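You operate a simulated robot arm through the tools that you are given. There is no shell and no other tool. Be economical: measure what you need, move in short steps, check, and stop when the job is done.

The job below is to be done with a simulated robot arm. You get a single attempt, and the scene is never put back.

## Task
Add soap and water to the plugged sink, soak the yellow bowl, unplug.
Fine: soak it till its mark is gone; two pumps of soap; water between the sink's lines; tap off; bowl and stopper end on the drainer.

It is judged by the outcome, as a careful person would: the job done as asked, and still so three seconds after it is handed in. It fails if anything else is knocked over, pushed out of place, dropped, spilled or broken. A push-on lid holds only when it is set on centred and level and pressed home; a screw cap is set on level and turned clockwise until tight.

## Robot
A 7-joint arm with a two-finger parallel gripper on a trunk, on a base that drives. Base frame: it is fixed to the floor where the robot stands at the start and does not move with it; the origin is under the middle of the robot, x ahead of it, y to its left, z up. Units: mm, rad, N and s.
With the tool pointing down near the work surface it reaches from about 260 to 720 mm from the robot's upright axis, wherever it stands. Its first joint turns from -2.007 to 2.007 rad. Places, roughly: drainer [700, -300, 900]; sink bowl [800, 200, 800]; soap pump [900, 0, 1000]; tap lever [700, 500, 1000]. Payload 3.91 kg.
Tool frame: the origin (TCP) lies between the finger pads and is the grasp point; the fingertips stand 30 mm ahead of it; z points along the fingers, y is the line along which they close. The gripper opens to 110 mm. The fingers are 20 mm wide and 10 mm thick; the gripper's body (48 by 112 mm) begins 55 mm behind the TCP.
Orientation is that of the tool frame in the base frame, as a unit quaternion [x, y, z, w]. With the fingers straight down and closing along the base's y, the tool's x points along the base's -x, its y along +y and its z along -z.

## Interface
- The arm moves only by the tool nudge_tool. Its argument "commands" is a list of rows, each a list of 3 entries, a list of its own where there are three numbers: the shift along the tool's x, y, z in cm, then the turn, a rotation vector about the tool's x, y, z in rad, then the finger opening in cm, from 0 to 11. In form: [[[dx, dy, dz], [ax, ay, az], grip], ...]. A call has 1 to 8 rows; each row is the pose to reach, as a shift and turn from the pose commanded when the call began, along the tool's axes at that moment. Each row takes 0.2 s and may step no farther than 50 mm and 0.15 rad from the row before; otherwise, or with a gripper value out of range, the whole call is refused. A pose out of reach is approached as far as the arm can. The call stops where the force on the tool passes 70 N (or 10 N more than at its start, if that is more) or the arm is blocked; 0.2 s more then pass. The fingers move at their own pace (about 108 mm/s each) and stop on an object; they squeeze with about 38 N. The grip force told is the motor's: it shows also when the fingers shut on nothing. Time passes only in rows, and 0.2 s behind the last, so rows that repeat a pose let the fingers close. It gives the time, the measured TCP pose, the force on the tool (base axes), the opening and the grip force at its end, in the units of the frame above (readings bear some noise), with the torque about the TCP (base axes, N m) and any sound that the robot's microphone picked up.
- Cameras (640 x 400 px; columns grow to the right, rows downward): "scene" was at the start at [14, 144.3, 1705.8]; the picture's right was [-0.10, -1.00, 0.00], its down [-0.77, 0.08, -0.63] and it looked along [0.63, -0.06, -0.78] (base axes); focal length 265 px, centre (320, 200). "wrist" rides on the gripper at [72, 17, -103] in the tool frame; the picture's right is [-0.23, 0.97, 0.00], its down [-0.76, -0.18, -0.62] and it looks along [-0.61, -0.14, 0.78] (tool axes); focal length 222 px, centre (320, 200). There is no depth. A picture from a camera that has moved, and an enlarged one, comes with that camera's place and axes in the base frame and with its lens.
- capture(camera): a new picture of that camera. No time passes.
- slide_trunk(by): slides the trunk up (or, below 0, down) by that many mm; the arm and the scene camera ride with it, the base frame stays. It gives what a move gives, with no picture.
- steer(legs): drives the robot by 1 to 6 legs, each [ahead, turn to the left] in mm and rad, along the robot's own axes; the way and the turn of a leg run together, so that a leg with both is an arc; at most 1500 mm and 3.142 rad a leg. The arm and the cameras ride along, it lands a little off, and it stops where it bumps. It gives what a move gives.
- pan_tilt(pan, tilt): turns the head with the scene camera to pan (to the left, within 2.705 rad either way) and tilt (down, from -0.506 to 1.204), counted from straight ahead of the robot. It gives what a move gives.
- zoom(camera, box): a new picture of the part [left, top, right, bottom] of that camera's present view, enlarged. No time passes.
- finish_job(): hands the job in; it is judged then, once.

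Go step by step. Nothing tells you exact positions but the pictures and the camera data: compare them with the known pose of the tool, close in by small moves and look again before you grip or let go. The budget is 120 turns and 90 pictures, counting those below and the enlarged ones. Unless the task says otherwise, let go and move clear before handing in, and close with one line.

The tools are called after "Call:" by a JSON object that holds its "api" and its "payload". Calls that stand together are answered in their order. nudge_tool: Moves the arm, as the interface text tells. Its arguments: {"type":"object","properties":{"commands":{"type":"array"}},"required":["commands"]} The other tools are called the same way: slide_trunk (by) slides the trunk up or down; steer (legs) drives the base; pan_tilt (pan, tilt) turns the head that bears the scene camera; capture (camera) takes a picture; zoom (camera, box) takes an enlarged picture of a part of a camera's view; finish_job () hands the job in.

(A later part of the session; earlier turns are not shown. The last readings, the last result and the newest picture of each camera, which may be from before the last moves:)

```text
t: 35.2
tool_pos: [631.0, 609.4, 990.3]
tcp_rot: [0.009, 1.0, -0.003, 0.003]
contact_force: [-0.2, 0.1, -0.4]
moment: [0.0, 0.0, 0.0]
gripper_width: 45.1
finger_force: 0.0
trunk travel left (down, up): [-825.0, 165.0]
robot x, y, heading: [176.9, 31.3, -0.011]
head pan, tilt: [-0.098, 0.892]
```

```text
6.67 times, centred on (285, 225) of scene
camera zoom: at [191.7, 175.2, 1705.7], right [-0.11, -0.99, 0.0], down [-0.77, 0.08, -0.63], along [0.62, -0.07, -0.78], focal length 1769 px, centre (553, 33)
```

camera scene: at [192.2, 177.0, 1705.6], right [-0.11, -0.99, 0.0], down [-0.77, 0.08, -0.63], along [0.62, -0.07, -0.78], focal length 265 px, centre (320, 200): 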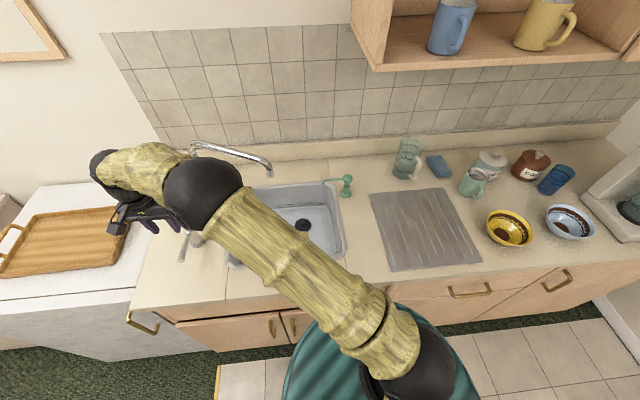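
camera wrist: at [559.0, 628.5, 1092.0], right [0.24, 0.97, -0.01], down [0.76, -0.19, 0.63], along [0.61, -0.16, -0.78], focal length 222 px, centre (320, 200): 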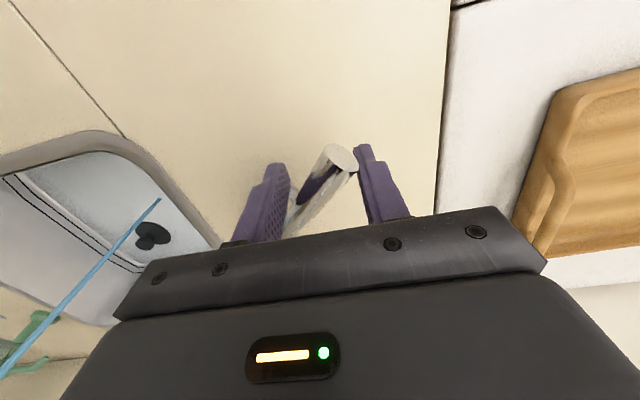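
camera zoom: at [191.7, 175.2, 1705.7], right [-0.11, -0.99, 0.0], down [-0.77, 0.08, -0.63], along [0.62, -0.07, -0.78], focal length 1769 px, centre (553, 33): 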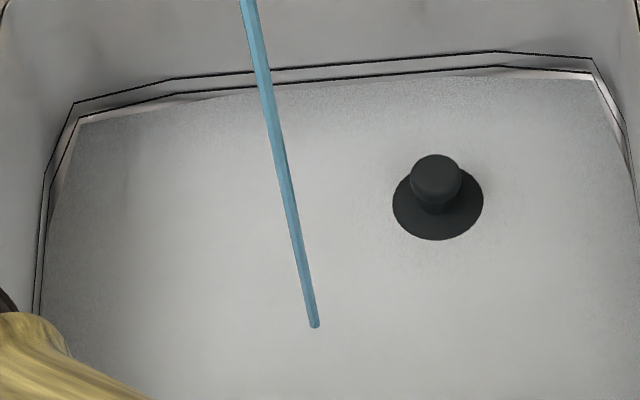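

Another batch of waits; about 12 px (~14 mm) to go to mid-band.

Call:
{"api": "nudge_tool", "payload": {"commands": [[[0, 0, 0], [0, 0, 0], 4.5], [[0, 0, 0], [0, 0, 0], 4.5], [[0, 0, 0], [0, 0, 0], 4.5], [[0, 0, 0], [0, 0, 0], 4.5], [[0, 0, 0], [0, 0, 0], 4.5], [[0, 0, 0], [0, 0, 0], 4.5], [[0, 0, 0], [0, 0, 0], 4.5], [[0, 0, 0], [0, 0, 0], 4.5]]}}

Call:
{"api": "nudge_tool", "payload": {"commands": [[[0, 0, 0], [0, 0, 0], 4.5], [[0, 0, 0], [0, 0, 0], 4.5], [[0, 0, 0], [0, 0, 0], 4.5], [[0, 0, 0], [0, 0, 0], 4.5], [[0, 0, 0], [0, 0, 0], 4.5], [[0, 0, 0], [0, 0, 0], 4.5], [[0, 0, 0], [0, 0, 0], 4.5], [[0, 0, 0], [0, 0, 0], 4.5]]}}

Call:
{"api": "nudge_tool", "payload": {"commands": [[[0, 0, 0], [0, 0, 0], 4.5], [[0, 0, 0], [0, 0, 0], 4.5], [[0, 0, 0], [0, 0, 0], 4.5], [[0, 0, 0], [0, 0, 0], 4.5], [[0, 0, 0], [0, 0, 0], 4.5], [[0, 0, 0], [0, 0, 0], 4.5], [[0, 0, 0], [0, 0, 0], 4.5], [[0, 0, 0], [0, 0, 0], 4.5]]}}

Call:
{"api": "nudge_tool", "payload": {"commands": [[[0, 0, 0], [0, 0, 0], 4.5], [[0, 0, 0], [0, 0, 0], 4.5], [[0, 0, 0], [0, 0, 0], 4.5], [[0, 0, 0], [0, 0, 0], 4.5], [[0, 0, 0], [0, 0, 0], 4.5], [[0, 0, 0], [0, 0, 0], 4.5], [[0, 0, 0], [0, 0, 0], 4.5], [[0, 0, 0], [0, 0, 0], 4.5]]}}

Call:
{"api": "zoom", "payload": {"camera": "scene", "box": [240, 195, 330, 255]}}

```text
t: 37.0
tool_pos: [632.0, 608.5, 989.4]
tcp_rot: [0.009, 1.0, -0.004, 0.003]
contact_force: [-0.3, -1.1, 1.2]
moment: [0.01, 0.01, 0.03]
gripper_width: 44.9
finger_force: 0.1
trunk travel left (down, up): [-825.0, 165.0]
robot x, y, heading: [176.4, 31.8, -0.008]
head pan, tilt: [-0.098, 0.892]
```

```text
t: 38.8
tool_pos: [632.0, 608.5, 989.4]
tcp_rot: [0.009, 1.0, -0.003, 0.002]
contact_force: [0.3, 0.5, 0.3]
moment: [0.0, -0.01, -0.01]
gripper_width: 44.9
finger_force: 0.1
trunk travel left (down, up): [-825.0, 165.0]
robot x, y, heading: [177.5, 30.1, -0.005]
head pan, tilt: [-0.098, 0.892]
```

```text
t: 40.6
tool_pos: [633.8, 608.8, 989.6]
tcp_rot: [0.009, 1.0, -0.003, 0.003]
contact_force: [-0.6, 0.9, 0.3]
moment: [0.01, -0.01, 0.0]
gripper_width: 45.0
finger_force: 0.1
trunk travel left (down, up): [-825.0, 165.0]
robot x, y, heading: [176.6, 31.2, -0.01]
head pan, tilt: [-0.098, 0.892]
```

```text
t: 42.4
tool_pos: [631.6, 609.2, 990.0]
tcp_rot: [0.009, 1.0, -0.003, 0.003]
contact_force: [-0.4, -0.9, -0.1]
moment: [-0.02, -0.02, 0.02]
gripper_width: 45.1
finger_force: 0.1
trunk travel left (down, up): [-825.0, 165.0]
robot x, y, heading: [177.8, 33.8, -0.01]
head pan, tilt: [-0.098, 0.892]
```

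```text
6.67 times, centred on (285, 225) of scene
camera zoom: at [191.7, 175.2, 1705.7], right [-0.11, -0.99, 0.0], down [-0.77, 0.08, -0.63], along [0.62, -0.07, -0.78], focal length 1769 px, centre (553, 33)
```

zoom: 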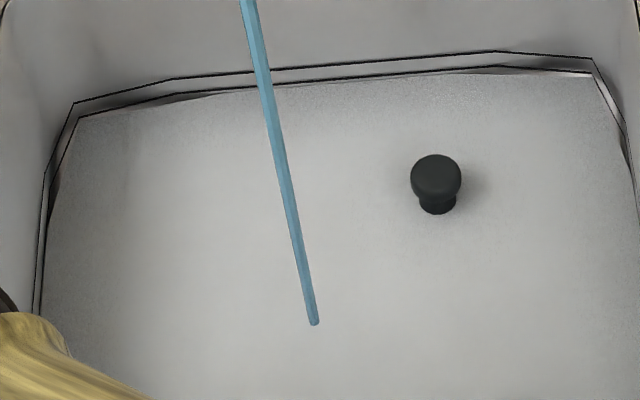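

Call:
{"api": "nudge_tool", "payload": {"commands": [[[0, 0, 0], [0, 0, 0], 4.5], [[0, 0, 0], [0, 0, 0], 4.5], [[0, 0, 0], [0, 0, 0], 4.5], [[0, 0, 0], [0, 0, 0], 4.5], [[0, 0, 0], [0, 0, 0], 4.5], [[0, 0, 0], [0, 0, 0], 4.5], [[0, 0, 0], [0, 0, 0], 4.5], [[0, 0, 0], [0, 0, 0], 4.5]]}}

Call:
{"api": "nudge_tool", "payload": {"commands": [[[0, 0, 0], [0, 0, 0], 4.5], [[0, 0, 0], [0, 0, 0], 4.5], [[0, 0, 0], [0, 0, 0], 4.5], [[0, 0, 0], [0, 0, 0], 4.5], [[0, 0, 0], [0, 0, 0], 4.5], [[0, 0, 0], [0, 0, 0], 4.5], [[0, 0, 0], [0, 0, 0], 4.5], [[0, 0, 0], [0, 0, 0], 4.5]]}}

Call:
{"api": "nudge_tool", "payload": {"commands": [[[0, 0, 0], [0, 0, 0], 4.5], [[0, 0, 0], [0, 0, 0], 4.5], [[0, 0, 0], [0, 0, 0], 4.5], [[0, 0, 0], [0, 0, 0], 4.5], [[0, 0, 0], [0, 0, 0], 4.5], [[0, 0, 0], [0, 0, 0], 4.5], [[0, 0, 0], [0, 0, 0], 4.5], [[0, 0, 0], [0, 0, 0], 4.5]]}}

Call:
{"api": "nudge_tool", "payload": {"commands": [[[0, 0, 0], [0, 0, 0], 4.5], [[0, 0, 0], [0, 0, 0], 4.5], [[0, 0, 0], [0, 0, 0], 4.5], [[0, 0, 0], [0, 0, 0], 4.5], [[0, 0, 0], [0, 0, 0], 4.5], [[0, 0, 0], [0, 0, 0], 4.5], [[0, 0, 0], [0, 0, 0], 4.5], [[0, 0, 0], [0, 0, 0], 4.5]]}}

Call:
{"api": "nudge_tool", "payload": {"commands": [[[0, 0, 0], [0, 0, 0], 4.5], [[0, 0, 0], [0, 0, 0], 4.5], [[0, 0, 0], [0, 0, 0], 4.5], [[0, 0, 0], [0, 0, 0], 4.5], [[0, 0, 0], [0, 0, 0], 4.5], [[0, 0, 0], [0, 0, 0], 4.5], [[0, 0, 0], [0, 0, 0], 4.5], [[0, 0, 0], [0, 0, 0], 4.5]]}}

Call:
{"api": "zoom", "payload": {"camera": "scene", "box": [240, 195, 330, 255]}}

```text
t: 44.2
tool_pos: [631.2, 607.6, 990.8]
tcp_rot: [0.009, 1.0, -0.004, 0.003]
contact_force: [-0.6, -0.1, 0.3]
moment: [-0.02, 0.01, -0.04]
gripper_width: 45.4
finger_force: 0.1
trunk travel left (down, up): [-825.0, 165.0]
robot x, y, heading: [171.9, 29.0, -0.009]
head pan, tilt: [-0.098, 0.892]
```

```text
t: 46.0
tool_pos: [632.2, 608.9, 988.9]
tcp_rot: [0.009, 1.0, -0.003, 0.002]
contact_force: [-0.3, 0.0, 0.5]
moment: [0.01, 0.02, 0.01]
gripper_width: 44.9
finger_force: 0.0
trunk travel left (down, up): [-825.0, 165.0]
robot x, y, heading: [176.8, 31.4, -0.01]
head pan, tilt: [-0.098, 0.892]
```

```text
t: 47.8
tool_pos: [632.5, 609.5, 989.1]
tcp_rot: [0.009, 1.0, -0.004, 0.003]
contact_force: [0.4, 0.9, -0.5]
moment: [-0.03, 0.03, -0.01]
gripper_width: 45.1
finger_force: 0.0
trunk travel left (down, up): [-825.0, 165.0]
robot x, y, heading: [176.4, 28.1, -0.008]
head pan, tilt: [-0.098, 0.892]
```

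```text
t: 49.6
tool_pos: [631.5, 609.5, 988.0]
tcp_rot: [0.009, 1.0, -0.004, 0.003]
contact_force: [0.6, 0.0, -1.1]
moment: [-0.04, 0.01, -0.02]
gripper_width: 45.0
finger_force: 0.2
trunk travel left (down, up): [-825.0, 165.0]
robot x, y, heading: [173.0, 29.7, -0.012]
head pan, tilt: [-0.098, 0.892]
```

```text
t: 51.4
tool_pos: [631.6, 608.9, 989.7]
tcp_rot: [0.008, 1.0, -0.003, 0.003]
contact_force: [-0.5, -0.6, 0.6]
moment: [-0.01, -0.01, -0.03]
gripper_width: 45.0
finger_force: 0.1
trunk travel left (down, up): [-825.0, 165.0]
robot x, y, heading: [177.2, 31.6, -0.009]
head pan, tilt: [-0.098, 0.892]
```

```text
6.67 times, centred on (285, 225) of scene
camera zoom: at [191.7, 175.2, 1705.7], right [-0.11, -0.99, 0.0], down [-0.77, 0.08, -0.63], along [0.62, -0.07, -0.78], focal length 1769 px, centre (553, 33)
```

zoom: 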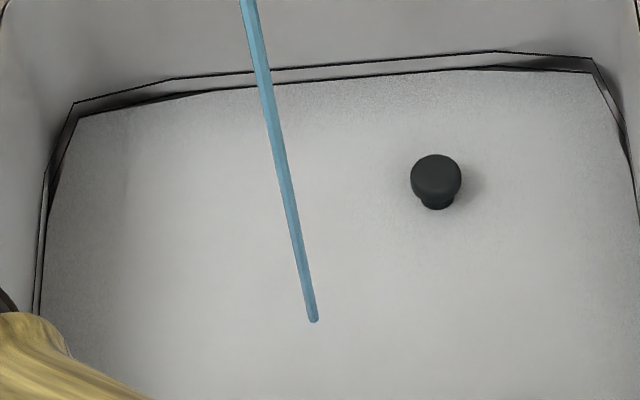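

The water is now at the lower line. Seven pixels more brings it mid-band; I wait six spells.

Call:
{"api": "nudge_tool", "payload": {"commands": [[[0, 0, 0], [0, 0, 0], 4.5], [[0, 0, 0], [0, 0, 0], 4.5], [[0, 0, 0], [0, 0, 0], 4.5], [[0, 0, 0], [0, 0, 0], 4.5], [[0, 0, 0], [0, 0, 0], 4.5], [[0, 0, 0], [0, 0, 0], 4.5], [[0, 0, 0], [0, 0, 0], 4.5], [[0, 0, 0], [0, 0, 0], 4.5]]}}

Call:
{"api": "nudge_tool", "payload": {"commands": [[[0, 0, 0], [0, 0, 0], 4.5], [[0, 0, 0], [0, 0, 0], 4.5], [[0, 0, 0], [0, 0, 0], 4.5], [[0, 0, 0], [0, 0, 0], 4.5], [[0, 0, 0], [0, 0, 0], 4.5], [[0, 0, 0], [0, 0, 0], 4.5], [[0, 0, 0], [0, 0, 0], 4.5], [[0, 0, 0], [0, 0, 0], 4.5]]}}

Call:
{"api": "nudge_tool", "payload": {"commands": [[[0, 0, 0], [0, 0, 0], 4.5], [[0, 0, 0], [0, 0, 0], 4.5], [[0, 0, 0], [0, 0, 0], 4.5], [[0, 0, 0], [0, 0, 0], 4.5], [[0, 0, 0], [0, 0, 0], 4.5], [[0, 0, 0], [0, 0, 0], 4.5], [[0, 0, 0], [0, 0, 0], 4.5], [[0, 0, 0], [0, 0, 0], 4.5]]}}

Call:
{"api": "nudge_tool", "payload": {"commands": [[[0, 0, 0], [0, 0, 0], 4.5], [[0, 0, 0], [0, 0, 0], 4.5], [[0, 0, 0], [0, 0, 0], 4.5], [[0, 0, 0], [0, 0, 0], 4.5], [[0, 0, 0], [0, 0, 0], 4.5], [[0, 0, 0], [0, 0, 0], 4.5], [[0, 0, 0], [0, 0, 0], 4.5], [[0, 0, 0], [0, 0, 0], 4.5]]}}

Call:
{"api": "nudge_tool", "payload": {"commands": [[[0, 0, 0], [0, 0, 0], 4.5], [[0, 0, 0], [0, 0, 0], 4.5], [[0, 0, 0], [0, 0, 0], 4.5], [[0, 0, 0], [0, 0, 0], 4.5], [[0, 0, 0], [0, 0, 0], 4.5], [[0, 0, 0], [0, 0, 0], 4.5], [[0, 0, 0], [0, 0, 0], 4.5], [[0, 0, 0], [0, 0, 0], 4.5]]}}

Call:
{"api": "nudge_tool", "payload": {"commands": [[[0, 0, 0], [0, 0, 0], 4.5], [[0, 0, 0], [0, 0, 0], 4.5], [[0, 0, 0], [0, 0, 0], 4.5], [[0, 0, 0], [0, 0, 0], 4.5], [[0, 0, 0], [0, 0, 0], 4.5], [[0, 0, 0], [0, 0, 0], 4.5], [[0, 0, 0], [0, 0, 0], 4.5], [[0, 0, 0], [0, 0, 0], 4.5]]}}

Call:
{"api": "zoom", "payload": {"camera": "scene", "box": [240, 195, 330, 255]}}

```text
t: 53.2
tool_pos: [631.7, 608.5, 989.9]
tcp_rot: [0.009, 1.0, -0.004, 0.002]
contact_force: [-1.3, 1.0, -0.3]
moment: [0.01, -0.01, 0.0]
gripper_width: 45.1
finger_force: 0.0
trunk travel left (down, up): [-825.0, 165.0]
robot x, y, heading: [173.2, 29.8, -0.008]
head pan, tilt: [-0.098, 0.892]
```

```text
t: 55.0
tool_pos: [632.2, 609.4, 990.2]
tcp_rot: [0.009, 1.0, -0.004, 0.002]
contact_force: [0.3, 0.3, -1.4]
moment: [-0.01, 0.0, -0.03]
gripper_width: 45.0
finger_force: 0.2
trunk travel left (down, up): [-825.0, 165.0]
robot x, y, heading: [175.1, 31.7, -0.015]
head pan, tilt: [-0.098, 0.892]
```

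```text
t: 56.8
tool_pos: [633.4, 610.2, 990.3]
tcp_rot: [0.009, 1.0, -0.003, 0.003]
contact_force: [-0.3, 0.0, 0.4]
moment: [0.01, 0.03, 0.01]
gripper_width: 45.1
finger_force: 0.1
trunk travel left (down, up): [-825.0, 165.0]
robot x, y, heading: [174.5, 33.7, -0.009]
head pan, tilt: [-0.098, 0.892]
```

```text
t: 58.6
tool_pos: [631.8, 609.6, 989.0]
tcp_rot: [0.009, 1.0, -0.003, 0.002]
contact_force: [0.9, 0.2, 0.1]
moment: [-0.02, 0.0, -0.01]
gripper_width: 45.2
finger_force: 0.1
trunk travel left (down, up): [-825.0, 165.0]
robot x, y, heading: [173.8, 28.3, -0.003]
head pan, tilt: [-0.098, 0.892]
```

```text
t: 60.4
tool_pos: [632.0, 608.2, 989.5]
tcp_rot: [0.008, 1.0, -0.004, 0.002]
contact_force: [-0.3, 0.6, 0.2]
moment: [0.01, 0.02, -0.03]
gripper_width: 45.0
finger_force: 0.1
trunk travel left (down, up): [-825.0, 165.0]
robot x, y, heading: [179.0, 28.6, -0.008]
head pan, tilt: [-0.098, 0.892]
```

```text
t: 62.2
tool_pos: [632.1, 609.7, 989.8]
tcp_rot: [0.008, 1.0, -0.004, 0.003]
contact_force: [0.1, -0.5, -0.1]
moment: [0.0, -0.02, 0.01]
gripper_width: 44.7
finger_force: 0.0
trunk travel left (down, up): [-825.0, 165.0]
robot x, y, heading: [178.2, 31.6, -0.003]
head pan, tilt: [-0.098, 0.892]
```

```text
6.67 times, centred on (285, 225) of scene
camera zoom: at [191.7, 175.2, 1705.7], right [-0.11, -0.99, 0.0], down [-0.77, 0.08, -0.63], along [0.62, -0.07, -0.78], focal length 1769 px, centre (553, 33)
```

zoom: 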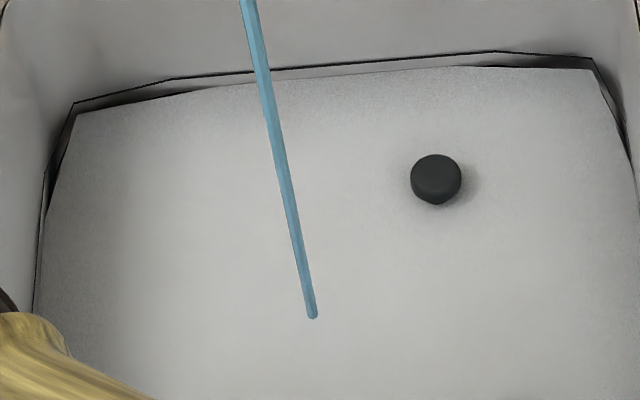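

The lower line is under water; I wait four more spells, then close the tap.

Call:
{"api": "nudge_tool", "payload": {"commands": [[[0, 0, 0], [0, 0, 0], 4.5], [[0, 0, 0], [0, 0, 0], 4.5], [[0, 0, 0], [0, 0, 0], 4.5], [[0, 0, 0], [0, 0, 0], 4.5], [[0, 0, 0], [0, 0, 0], 4.5], [[0, 0, 0], [0, 0, 0], 4.5], [[0, 0, 0], [0, 0, 0], 4.5], [[0, 0, 0], [0, 0, 0], 4.5]]}}

Call:
{"api": "nudge_tool", "payload": {"commands": [[[0, 0, 0], [0, 0, 0], 4.5], [[0, 0, 0], [0, 0, 0], 4.5], [[0, 0, 0], [0, 0, 0], 4.5], [[0, 0, 0], [0, 0, 0], 4.5], [[0, 0, 0], [0, 0, 0], 4.5], [[0, 0, 0], [0, 0, 0], 4.5], [[0, 0, 0], [0, 0, 0], 4.5], [[0, 0, 0], [0, 0, 0], 4.5]]}}

Call:
{"api": "nudge_tool", "payload": {"commands": [[[0, 0, 0], [0, 0, 0], 4.5], [[0, 0, 0], [0, 0, 0], 4.5], [[0, 0, 0], [0, 0, 0], 4.5], [[0, 0, 0], [0, 0, 0], 4.5], [[0, 0, 0], [0, 0, 0], 4.5], [[0, 0, 0], [0, 0, 0], 4.5], [[0, 0, 0], [0, 0, 0], 4.5], [[0, 0, 0], [0, 0, 0], 4.5]]}}

Call:
{"api": "nudge_tool", "payload": {"commands": [[[0, 0, 0], [0, 0, 0], 4.5], [[0, 0, 0], [0, 0, 0], 4.5], [[0, 0, 0], [0, 0, 0], 4.5], [[0, 0, 0], [0, 0, 0], 4.5], [[0, 0, 0], [0, 0, 0], 4.5], [[0, 0, 0], [0, 0, 0], 4.5], [[0, 0, 0], [0, 0, 0], 4.5], [[0, 0, 0], [0, 0, 0], 4.5]]}}

Call:
{"api": "zoom", "payload": {"camera": "scene", "box": [240, 195, 330, 255]}}

```text
t: 64.0
tool_pos: [632.0, 608.5, 989.0]
tcp_rot: [0.009, 1.0, -0.003, 0.002]
contact_force: [0.1, 0.4, 0.8]
moment: [0.03, -0.01, -0.03]
gripper_width: 44.9
finger_force: 0.0
trunk travel left (down, up): [-825.0, 165.0]
robot x, y, heading: [175.3, 33.8, -0.004]
head pan, tilt: [-0.098, 0.892]
```

```text
t: 65.8
tool_pos: [632.1, 609.2, 989.3]
tcp_rot: [0.009, 1.0, -0.004, 0.003]
contact_force: [-0.5, -0.6, -0.1]
moment: [0.0, -0.02, -0.01]
gripper_width: 45.2
finger_force: 0.0
trunk travel left (down, up): [-825.0, 165.0]
robot x, y, heading: [177.6, 34.3, -0.008]
head pan, tilt: [-0.098, 0.892]
```

```text
t: 67.6
tool_pos: [631.7, 609.5, 989.4]
tcp_rot: [0.009, 1.0, -0.003, 0.003]
contact_force: [0.4, 0.3, -1.1]
moment: [0.0, 0.02, -0.01]
gripper_width: 45.1
finger_force: 0.0
trunk travel left (down, up): [-825.0, 165.0]
robot x, y, heading: [176.3, 32.2, -0.008]
head pan, tilt: [-0.098, 0.892]
```

```text
t: 69.4
tool_pos: [631.5, 609.2, 988.9]
tcp_rot: [0.01, 1.0, -0.003, 0.002]
contact_force: [0.5, 0.5, 0.4]
moment: [0.01, 0.01, -0.01]
gripper_width: 44.9
finger_force: 0.0
trunk travel left (down, up): [-825.0, 165.0]
robot x, y, heading: [176.0, 31.3, -0.007]
head pan, tilt: [-0.098, 0.892]
```

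```text
6.67 times, centred on (285, 225) of scene
camera zoom: at [191.7, 175.2, 1705.7], right [-0.11, -0.99, 0.0], down [-0.77, 0.08, -0.63], along [0.62, -0.07, -0.78], focal length 1769 px, centre (553, 33)
```

zoom: 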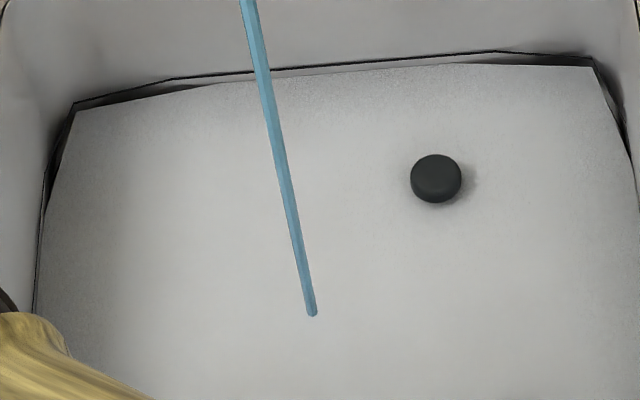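

The level is within the band. I now close the tap by pushing the lever back to -y.

Call:
{"api": "nudge_tool", "payload": {"commands": [[[0, -2.5, 0], [0, 0, 0], 4.5], [[0, -4.5, 0], [0, 0, 0], 4.5], [[0, -6, 0], [0, 0, 0], 4.5], [[0, -7.2, 0], [0, 0, 0], 4.5], [[0, -7.9, 0], [0, 0, 0], 4.5], [[0, -8.1, 0], [0, 0, 0], 4.5]]}}

Call:
{"api": "zoom", "payload": {"camera": "scene", "box": [240, 155, 360, 255]}}

Call:
{"api": "capture", "payload": {"camera": "wrist"}}

```text
t: 70.8
tool_pos: [631.5, 531.1, 989.8]
tcp_rot: [0.009, 1.0, -0.002, 0.002]
contact_force: [5.0, 13.3, 0.0]
moment: [0.11, -0.11, -0.01]
gripper_width: 52.1
finger_force: 7.2
trunk travel left (down, up): [-825.0, 165.0]
robot x, y, heading: [177.9, 29.8, -0.008]
head pan, tilt: [-0.098, 0.892]
```

```text
4.00 times, centred on (300, 205) of scene
camera zoom: at [192.4, 177.6, 1705.5], right [-0.11, -0.99, 0.0], down [-0.77, 0.08, -0.63], along [0.62, -0.07, -0.78], focal length 1062 px, centre (400, 180)
```

zoom: 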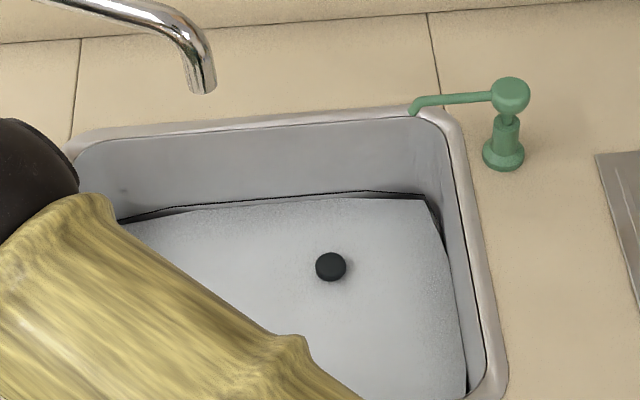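

```text
49 pictures are left
camera wrist: at [557.6, 550.9, 1092.3], right [0.24, 0.97, 0.0], down [0.76, -0.19, 0.63], along [0.61, -0.16, -0.78], focal length 222 px, centre (320, 200)
```

wrist: 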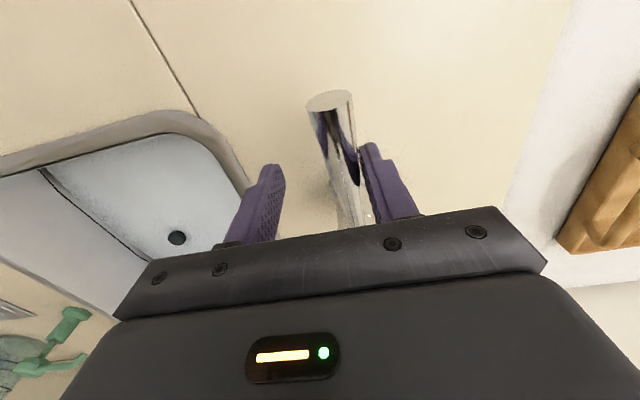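

The tap is shut and no stream runs. I free the lever and lift away.

Call:
{"api": "nudge_tool", "payload": {"commands": [[[0, 1.0, 0], [0, 0, 0], 4.5], [[0, 1.0, -4.5], [0, 0, 0], 4.5], [[0, 1.0, -9], [0, 0, 0], 4.5], [[0.5, 1.0, -13.5], [0, 0, 0], 4.5], [[1.5, -2, -15], [0, 0, 0], 5], [[2.5, -6, -15], [0, 0, 0], 5], [[3, -10.5, -15], [0, 0, 0], 5], [[3, -15, -15], [0, 0, 0], 5]]}}

```text
t: 72.6
tool_pos: [596.2, 378.0, 1141.8]
tcp_rot: [0.009, 1.0, -0.003, 0.002]
contact_force: [0.3, -0.1, -0.3]
moment: [0.02, 0.0, 0.01]
gripper_width: 50.3
finger_force: 0.1
trunk travel left (down, up): [-825.0, 165.0]
robot x, y, heading: [179.9, 27.9, -0.009]
head pan, tilt: [-0.098, 0.892]
```

Call:
{"api": "nudge_tool", "payload": {"commands": [[[0, -4.8, 0], [0, 0, 0], 5], [[0, -9.6, 0], [0, 0, 0], 5], [[0, -14.4, 0], [0, 0, 0], 5], [[0, -19.2, 0], [0, 0, 0], 5], [[0, -24, 0], [0, 0, 0], 5], [[0, -28.8, 0], [0, 0, 0], 5], [[0, -33.6, 0], [0, 0, 0], 5], [[0, -38.4, 0], [0, 0, 0], 5]]}}

Call:
{"api": "zoom", "payload": {"camera": "scene", "box": [230, 170, 350, 270]}}

```text
t: 74.4
tool_pos: [587.3, -5.0, 1145.2]
tcp_rot: [0.009, 1.0, -0.003, 0.003]
contact_force: [0.5, -0.4, -0.7]
moment: [0.03, -0.01, 0.0]
gripper_width: 50.2
finger_force: 0.0
trunk travel left (down, up): [-825.0, 165.0]
robot x, y, heading: [175.2, 30.0, -0.009]
head pan, tilt: [-0.098, 0.892]
```

```text
4.00 times, centred on (290, 220) of scene
camera zoom: at [191.6, 173.5, 1705.9], right [-0.11, -0.99, 0.0], down [-0.77, 0.08, -0.63], along [0.62, -0.07, -0.78], focal length 1062 px, centre (440, 120)
```

zoom: 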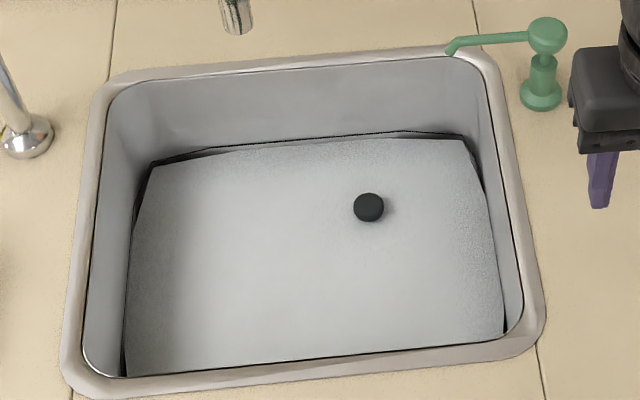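

The water stands between the lines and the tap is off. On to the bowl.

Call:
{"api": "nudge_tool", "payload": {"commands": [[[0, -4.8, 0], [0, 0, 0], 5], [[0, -9.6, 0], [0, 0, 0], 5], [[0, -14.4, 0], [0, 0, 0], 5], [[0, -19.2, 0], [0, 0, 0], 5], [[0, -24, 0], [0, 0, 0], 5], [[0, -28.8, 0], [0, 0, 0], 5], [[0, -33.6, 0], [0, 0, 0], 5], [[0, -38.4, 0], [0, 0, 0], 5]]}}

Call:
{"api": "capture", "payload": {"camera": "wrist"}}

Call:
{"api": "zoom", "payload": {"camera": "scene", "box": [440, 150, 640, 290]}}

```text
t: 76.2
tool_pos: [583.0, -388.6, 1145.5]
tcp_rot: [0.008, 1.0, -0.002, 0.001]
contact_force: [0.3, 0.1, 0.5]
moment: [0.05, 0.01, 0.0]
gripper_width: 50.1
finger_force: 0.0
trunk travel left (down, up): [-825.0, 165.0]
robot x, y, heading: [178.4, 33.0, -0.007]
head pan, tilt: [-0.098, 0.892]
```

```text
47 pictures are left
camera wrist: at [509.0, -369.7, 1248.6], right [0.24, 0.97, 0.0], down [0.76, -0.19, 0.63], along [0.61, -0.16, -0.78], focal length 222 px, centre (320, 200)
```

wrist: 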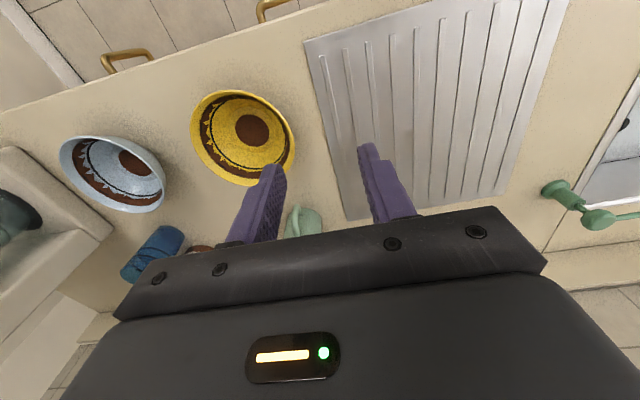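

```text
2.86 times, centred on (540, 220) of scene
camera zoom: at [191.7, 173.0, 1705.9], right [-0.11, -0.99, 0.0], down [-0.77, 0.08, -0.63], along [0.62, -0.07, -0.78], focal length 758 px, centre (-309, 143)
```

zoom: 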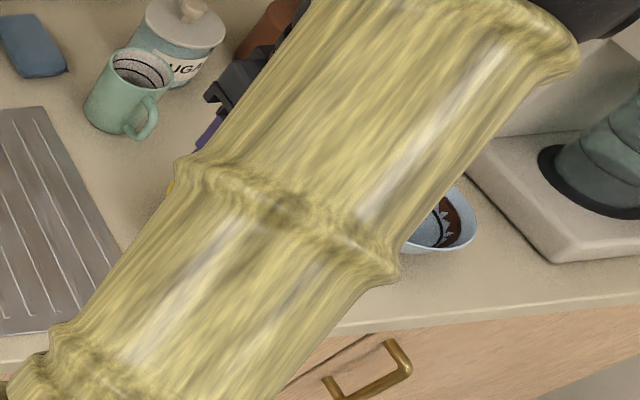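

The bowl rim centre is about (606,-506), radius ~72 mm, with a brown spot in its bottom. I'll take it by the +y rim with the tool leaned to match the wall; first I come closer for a look.

Call:
{"api": "nudge_tool", "payload": {"commands": [[[-0.6, -0.9, 3], [0, 0, 0], 5], [[-1.2, -1.8, 6], [0, 0, 0], 5], [[-1.8, -2.7, 8.5], [0, 0, 0], 5], [[-2.3, -3.6, 10.5], [0, 0, 0], 5]]}}

Call:
{"api": "capture", "payload": {"camera": "wrist"}}

```text
t: 77.2
tool_pos: [604.6, -424.3, 1044.1]
tcp_rot: [0.008, 1.0, -0.003, 0.003]
contact_force: [0.5, -0.4, -0.5]
moment: [0.0, -0.01, 0.0]
gripper_width: 49.7
finger_force: 0.1
trunk travel left (down, up): [-825.0, 165.0]
robot x, y, heading: [176.9, 31.8, -0.008]
head pan, tilt: [-0.098, 0.892]
```

```text
45 pictures are left
camera wrist: at [531.7, -405.6, 1145.3], right [0.24, 0.97, -0.01], down [0.76, -0.19, 0.63], along [0.61, -0.16, -0.78], focal length 222 px, centre (320, 200)
```

wrist: 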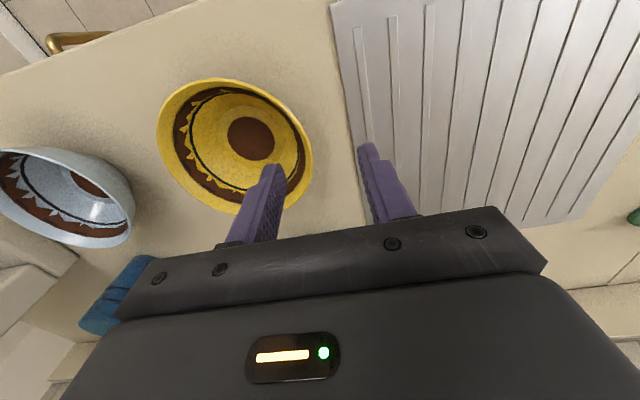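

The rim comes out at about z=940, radius ~78, centre (607,-514): a shallow bowl. I zoom to see the wall's profile.

Call:
{"api": "zoom", "payload": {"camera": "wrist", "box": [0, 60, 330, 260]}}

Call:
{"api": "zoom", "payload": {"camera": "scene", "box": [450, 170, 640, 290]}}

```text
1.94 times, centred on (165, 160) of wrist
camera zoom: at [531.7, -405.6, 1145.3], right [0.24, 0.97, -0.01], down [0.76, -0.19, 0.63], along [0.61, -0.16, -0.78], focal length 431 px, centre (621, 278)
```

zoom: 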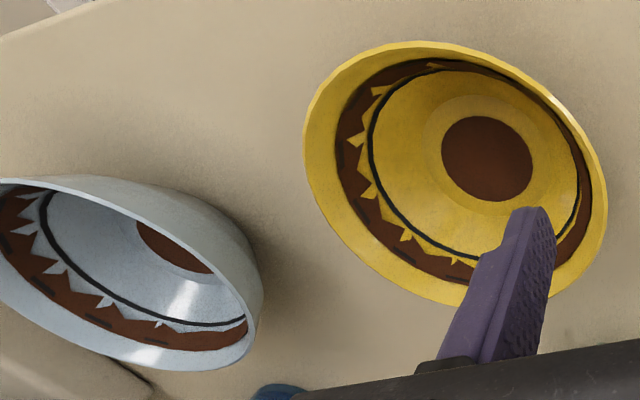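

```text
3.33 times, centred on (545, 230) of scene
camera zoom: at [192.0, 174.6, 1705.8], right [-0.11, -0.99, 0.0], down [-0.77, 0.08, -0.63], along [0.62, -0.07, -0.78], focal length 885 px, centre (-430, 100)
```

zoom: 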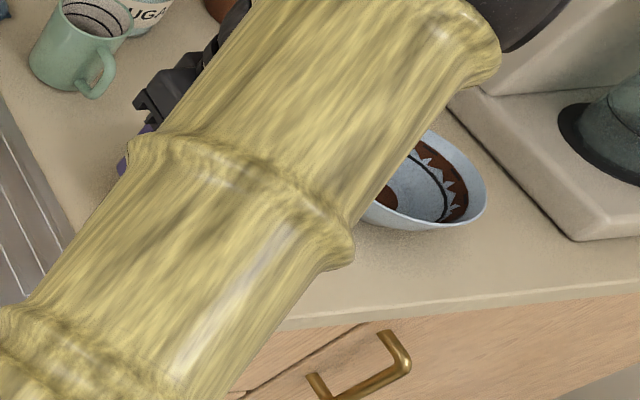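

The wall near the rim seems about 55–60° steep, so I lean the tool about 0.45 rad with the hand leaning out over the drainer side, and stage along the approach line.

Call:
{"api": "nudge_tool", "payload": {"commands": [[[0, 0.8, 0], [0.15, 0, 0], 4], [[0, 1.7, 1], [0.3, 0, 0], 4], [[-0.2, 1.7, 2.5], [0.45, 0, 0], 4], [[-0.24, 1.7, 3.2], [0.45, 0, 0], 4]]}}

Call:
{"api": "capture", "payload": {"camera": "wrist"}}

```text
t: 78.2
tool_pos: [608.1, -409.3, 1010.1]
tcp_rot: [0.009, 0.974, -0.227, 0.001]
contact_force: [-0.2, -0.8, 0.7]
moment: [0.01, -0.02, 0.0]
gripper_width: 40.3
finger_force: 0.0
trunk travel left (down, up): [-825.0, 165.0]
robot x, y, heading: [182.0, 28.8, -0.009]
head pan, tilt: [-0.098, 0.892]
```

```text
42 pictures are left
camera wrist: at [535.6, -346.5, 1094.7], right [0.25, 0.87, -0.43], down [0.76, 0.1, 0.64], along [0.6, -0.48, -0.64], focal length 222 px, centre (320, 200)
```

wrist: 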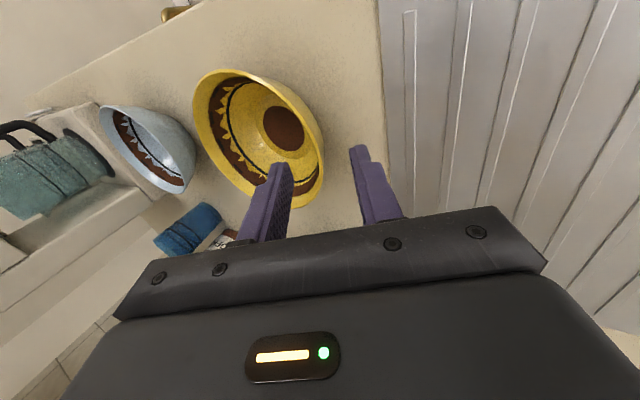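

The approach line meets the rim well. I advance 45 mm along it and look.

Call:
{"api": "nudge_tool", "payload": {"commands": [[[0, 0.3, 2], [0, 0, 0], 4], [[0, 0.3, 3.5], [0, 0, 0], 4], [[0, 0.3, 4.5], [0, 0, 0], 4]]}}

Call:
{"api": "zoom", "payload": {"camera": "wrist", "box": [140, 40, 460, 240]}}

```text
t: 79.0
tool_pos: [609.5, -426.4, 968.7]
tcp_rot: [0.009, 0.974, -0.227, 0.001]
contact_force: [-0.1, -0.4, 0.9]
moment: [-0.01, 0.01, 0.0]
gripper_width: 39.8
finger_force: 0.0
trunk travel left (down, up): [-825.0, 165.0]
robot x, y, heading: [178.9, 30.8, -0.009]
head pan, tilt: [-0.098, 0.892]
```

```text
2.00 times, centred on (300, 140) of wrist
camera zoom: at [537.0, -363.5, 1053.4], right [0.24, 0.87, -0.43], down [0.76, 0.1, 0.64], along [0.6, -0.48, -0.64], focal length 444 px, centre (360, 320)
```

zoom: 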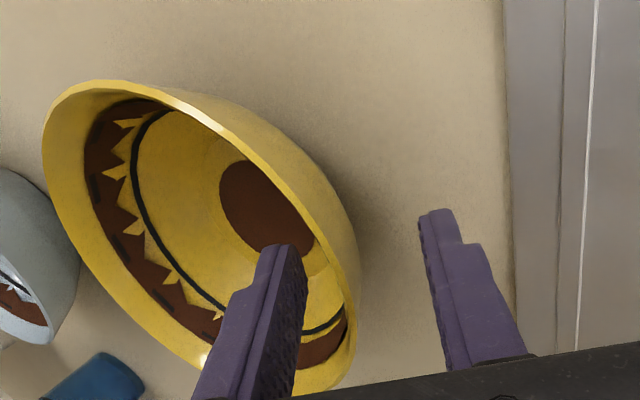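

The rim lies between the fingers. A little further in, then close gently.

Call:
{"api": "nudge_tool", "payload": {"commands": [[[0, 0, 0.6], [0, 0, 0], 4], [[0, 0, 1.1], [0, 0, 0], 4], [[0, 0, 1.1], [0, 0, 0], 2.5], [[0, 0, 1.1], [0, 0, 0], 1.5]]}}

Call:
{"api": "zoom", "payload": {"camera": "wrist", "box": [140, 40, 460, 240]}}

```text
t: 80.0
tool_pos: [608.0, -431.0, 958.2]
tcp_rot: [0.009, 0.974, -0.227, 0.001]
contact_force: [1.2, -1.0, 1.4]
moment: [-0.03, -0.01, -0.02]
gripper_width: 15.8
finger_force: 0.3
trunk travel left (down, up): [-825.0, 165.0]
robot x, y, heading: [179.2, 26.7, -0.011]
head pan, tilt: [-0.098, 0.892]
```

```text
2.00 times, centred on (300, 140) of wrist
camera zoom: at [536.5, -368.1, 1043.5], right [0.24, 0.87, -0.43], down [0.76, 0.1, 0.64], along [0.6, -0.48, -0.64], focal length 444 px, centre (360, 320)
```

zoom: 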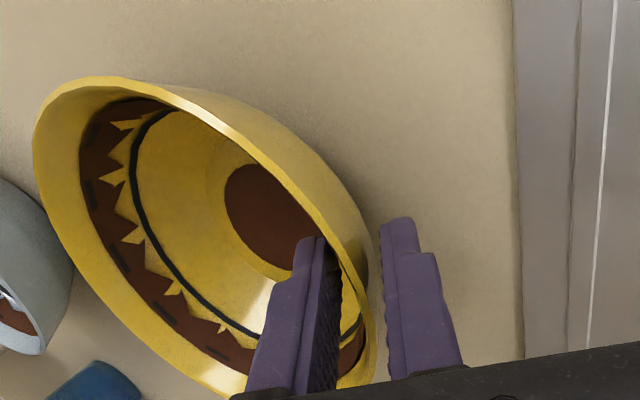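

Well placed. Close fully on the rim.

Call:
{"api": "nudge_tool", "payload": {"commands": [[[0, 0, 0], [0, 0, 0], 1], [[0, 0, 0], [0, 0, 0], 0.5], [[0, 0, 0], [0, 0, 0], 0], [[0, 0, 0], [0, 0, 0], 0], [[0, 0, 0], [0, 0, 0], 0]]}}

Call:
{"api": "zoom", "payload": {"camera": "wrist", "box": [140, 40, 460, 240]}}

```text
t: 81.2
tool_pos: [609.4, -429.7, 959.5]
tcp_rot: [0.009, 0.974, -0.228, 0.001]
contact_force: [3.5, -3.5, 10.9]
moment: [-1.4, 0.05, 0.4]
gripper_width: 10.0
finger_force: 37.9
trunk travel left (down, up): [-825.0, 165.0]
robot x, y, heading: [178.3, 32.4, -0.009]
head pan, tilt: [-0.098, 0.892]
```

```text
2.00 times, centred on (300, 140) of wrist
camera zoom: at [536.6, -368.0, 1044.4], right [0.24, 0.87, -0.43], down [0.76, 0.1, 0.64], along [0.6, -0.48, -0.63], focal length 444 px, centre (360, 320)
```

zoom: 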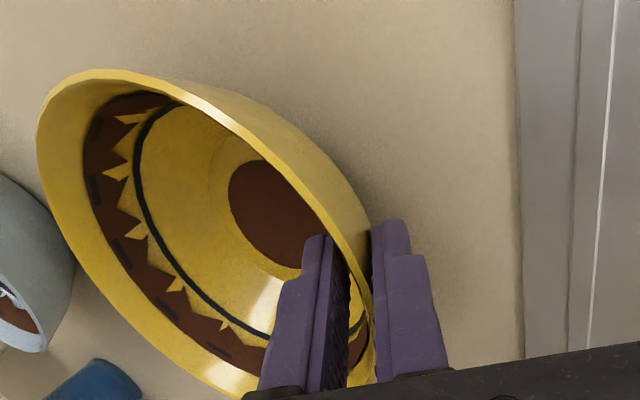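

Gripped at 10 mm. Lift slowly straight up.

Call:
{"api": "nudge_tool", "payload": {"commands": [[[0, -0.43, -0.9], [0, 0, 0], 0], [[0, -1.3, -2.7], [0, 0, 0], 0], [[0, -2.6, -5.4], [0, 0, 0], 0]]}}

Call:
{"api": "capture", "payload": {"camera": "wrist"}}

```text
t: 82.0
tool_pos: [608.7, -429.5, 1017.9]
tcp_rot: [0.009, 0.974, -0.226, 0.0]
contact_force: [-1.1, 0.6, -2.4]
moment: [0.18, 0.0, 0.02]
gripper_width: 10.0
finger_force: 38.1
trunk travel left (down, up): [-825.0, 165.0]
robot x, y, heading: [177.9, 30.1, -0.009]
head pan, tilt: [-0.098, 0.892]
```

```text
38 pictures are left
camera wrist: at [535.7, -366.9, 1103.2], right [0.24, 0.87, -0.43], down [0.76, 0.1, 0.64], along [0.6, -0.48, -0.64], focal length 222 px, centre (320, 200)
```

wrist: 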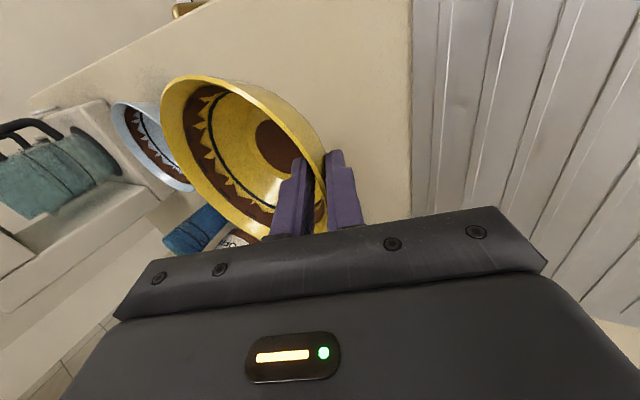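

The bowl is held well. I lift higher and carry it toward the sink along the near side.

Call:
{"api": "nudge_tool", "payload": {"commands": [[[0, -1.3, -2.7], [0, 0, 0], 0], [[0, -2.6, -5.4], [0, 0, 0], 0], [[0, 1.36, -7.31], [0, 0, 0], 0], [[0, 5.5, -9.31], [0, 0, 0], 0], [[0, 9.64, -11.3], [0, 0, 0], 0], [[0, 13.78, -13.3], [0, 0, 0], 0], [[0, 17.92, -15.3], [0, 0, 0], 0], [[0, 22.06, -17.3], [0, 0, 0], 0]]}}

```text
t: 83.8
tool_pos: [614.7, -150.8, 1076.3]
tcp_rot: [0.01, 0.974, -0.227, 0.0]
contact_force: [-1.6, -0.8, -2.9]
moment: [0.17, -0.01, 0.01]
gripper_width: 9.9
finger_force: 37.9
trunk travel left (down, up): [-825.0, 165.0]
robot x, y, heading: [174.0, 31.4, -0.008]
head pan, tilt: [-0.098, 0.892]
```

Call:
{"api": "nudge_tool", "payload": {"commands": [[[0, 4.14, -2.0], [0, 0, 0], 0], [[0, 8.28, -4.0], [0, 0, 0], 0], [[0, 12.42, -6.0], [0, 0, 0], 0], [[0, 16.56, -8.0], [0, 0, 0], 0], [[0, 20.7, -10.0], [0, 0, 0], 0], [[0, 24.84, -12.0], [0, 0, 0], 0], [[0, 28.98, -14.0], [0, 0, 0], 0], [[0, 33.12, -16.0], [0, 0, 0], 0]]}}

Call:
{"api": "capture", "payload": {"camera": "scene"}}

```text
t: 85.6
tool_pos: [621.6, 214.3, 1075.3]
tcp_rot: [0.009, 0.974, -0.227, -0.001]
contact_force: [-0.1, 0.1, -2.8]
moment: [0.18, 0.02, 0.03]
gripper_width: 9.7
finger_force: 38.0
trunk travel left (down, up): [-825.0, 165.0]
robot x, y, heading: [176.4, 33.7, -0.012]
head pan, tilt: [-0.098, 0.892]
```

```text
37 pictures are left
camera scene: at [191.8, 176.5, 1705.6], right [-0.11, -0.99, 0.0], down [-0.77, 0.08, -0.63], along [0.62, -0.07, -0.78], focal length 265 px, centre (320, 200)
```

scene: 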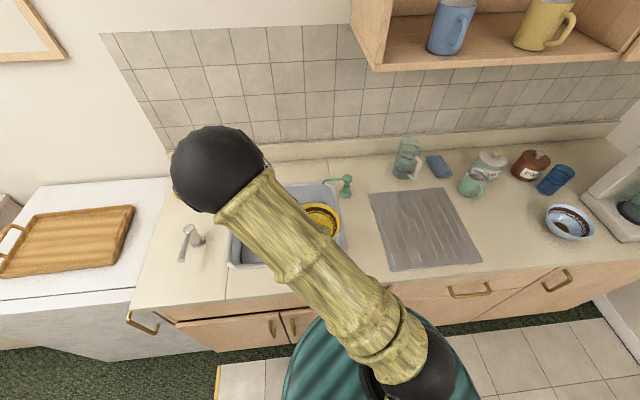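

The carry is fine. I move over the sink, with the bowl centre aimed at about (712,215), then lower part way.

Call:
{"api": "nudge_tool", "payload": {"commands": [[[-3, 2.5, -1.2], [0, 0, 0], 0], [[-6, 5.1, -2.4], [0, 0, 0], 0], [[-9, 7.6, -3.7], [0, 0, 0], 0], [[-9, 9.4, 0.1], [0, 0, 0], 0], [[-9, 11.1, 3.7], [0, 0, 0], 0], [[-9, 12.9, 7.3], [0, 0, 0], 0]]}}

Call:
{"api": "capture", "payload": {"camera": "wrist"}}

Call:
{"api": "capture", "payload": {"camera": "scene"}}

```text
t: 87.0
tool_pos: [711.5, 292.8, 950.9]
tcp_rot: [0.008, 0.974, -0.227, 0.0]
contact_force: [0.6, -0.1, -2.6]
moment: [0.18, 0.0, 0.01]
gripper_width: 9.9
finger_force: 37.6
trunk travel left (down, up): [-825.0, 165.0]
robot x, y, heading: [173.9, 31.3, -0.006]
head pan, tilt: [-0.098, 0.892]
```

```text
36 pictures are left
camera wrist: at [639.9, 356.0, 1036.3], right [0.24, 0.87, -0.43], down [0.76, 0.1, 0.64], along [0.6, -0.48, -0.64], focal length 222 px, centre (320, 200)
```

wrist: 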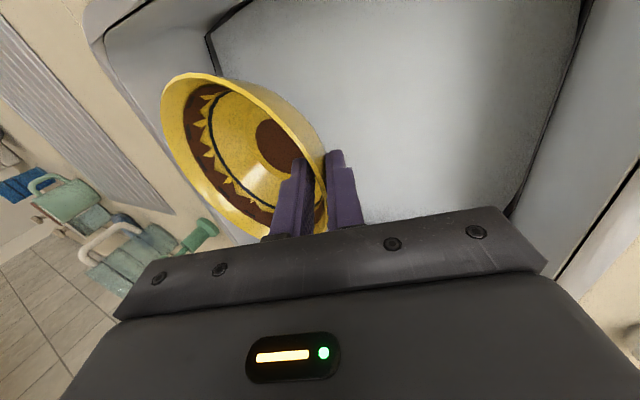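

```text
35 pictures are left
camera scene: at [192.8, 175.7, 1705.7], right [-0.11, -0.99, 0.0], down [-0.77, 0.08, -0.63], along [0.62, -0.07, -0.78], focal length 265 px, centre (320, 200)
```

scene: 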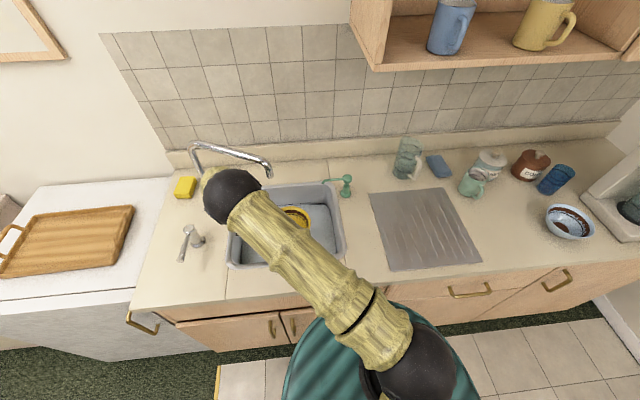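

Clear all round. I lower further toward the water.

Call:
{"api": "nudge_tool", "payload": {"commands": [[[0, 1.74, 3.6], [0, 0, 0], 0], [[0, 3.26, 6.75], [0, 0, 0], 0], [[0, 3.9, 8.1], [0, 0, 0], 0], [[0, 4.35, 9], [0, 0, 0], 0]]}}

Call:
{"api": "capture", "payload": {"camera": "wrist"}}

```text
t: 88.0
tool_pos: [711.8, 292.1, 852.4]
tcp_rot: [0.008, 0.974, -0.227, -0.001]
contact_force: [0.7, 0.6, -2.9]
moment: [0.11, 0.02, 0.01]
gripper_width: 9.6
finger_force: 37.7
trunk travel left (down, up): [-825.0, 165.0]
robot x, y, heading: [175.7, 29.2, -0.012]
head pan, tilt: [-0.098, 0.892]
```

```text
34 pictures are left
camera wrist: at [640.1, 355.0, 936.2], right [0.24, 0.87, -0.43], down [0.76, 0.1, 0.64], along [0.6, -0.48, -0.64], focal length 222 px, centre (320, 200)
```

wrist: 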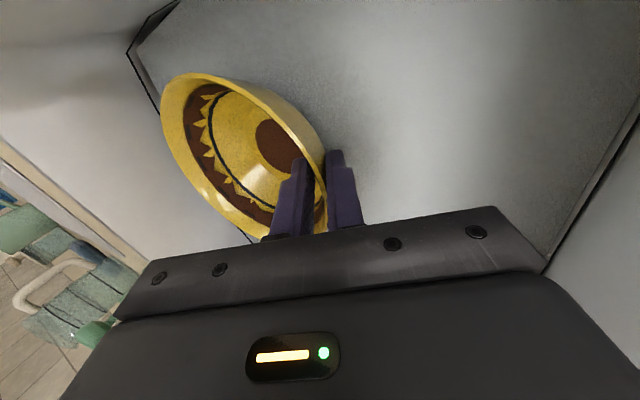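

Call:
{"api": "nudge_tool", "payload": {"commands": [[[0, 0.35, 0.72], [0, 0, 0], 0], [[0, 0.65, 1.35], [0, 0, 0], 0], [[0, 0.87, 1.8], [0, 0, 0], 0]]}}

Call:
{"api": "capture", "payload": {"camera": "wrist"}}

```text
t: 88.8
tool_pos: [714.0, 294.0, 832.5]
tcp_rot: [0.009, 0.974, -0.227, 0.0]
contact_force: [0.1, 0.0, -3.0]
moment: [0.16, -0.04, 0.03]
gripper_width: 9.8
finger_force: 38.1
trunk travel left (down, up): [-825.0, 165.0]
robot x, y, heading: [178.6, 28.7, -0.003]
head pan, tilt: [-0.098, 0.892]
```

```text
33 pictures are left
camera wrist: at [641.2, 356.1, 916.4], right [0.24, 0.87, -0.43], down [0.76, 0.1, 0.64], along [0.6, -0.48, -0.64], focal length 222 px, centre (320, 200)
```

wrist: 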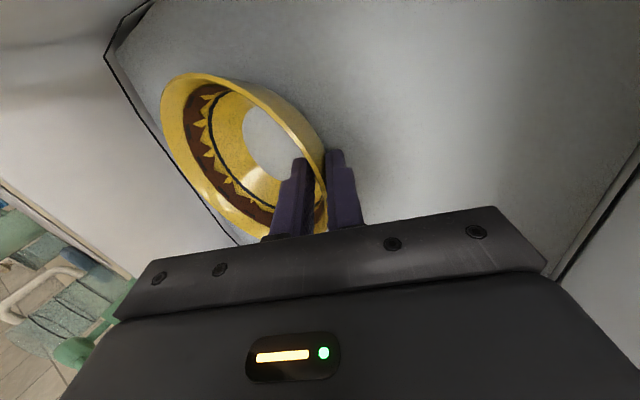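

The bowl's bottom is under water and the water shows inside it. I lower in small steps until it rests on the floor.

Call:
{"api": "nudge_tool", "payload": {"commands": [[[0, 0.17, 0.36], [0, 0, 0], 0], [[0, 0.35, 0.72], [0, 0, 0], 0], [[0, 0.35, 0.72], [0, 0, 0], 0]]}}

```text
t: 89.6
tool_pos: [714.0, 293.3, 823.8]
tcp_rot: [0.009, 0.974, -0.227, -0.001]
contact_force: [0.5, -0.1, -2.4]
moment: [0.18, 0.04, 0.0]
gripper_width: 10.0
finger_force: 37.9
trunk travel left (down, up): [-825.0, 165.0]
robot x, y, heading: [175.0, 28.3, -0.01]
head pan, tilt: [-0.098, 0.892]
```

Call:
{"api": "nudge_tool", "payload": {"commands": [[[0, 0.17, 0.36], [0, 0, 0], 0], [[0, 0.35, 0.72], [0, 0, 0], 0], [[0, 0.35, 0.72], [0, 0, 0], 0]]}}

```text
t: 90.4
tool_pos: [713.4, 294.9, 819.5]
tcp_rot: [0.009, 0.974, -0.226, 0.003]
contact_force: [6.2, 4.9, 26.9]
moment: [-1.33, 0.58, 0.11]
gripper_width: 10.3
finger_force: 38.0
trunk travel left (down, up): [-825.0, 165.0]
robot x, y, heading: [176.5, 27.6, -0.009]
head pan, tilt: [-0.098, 0.892]
```

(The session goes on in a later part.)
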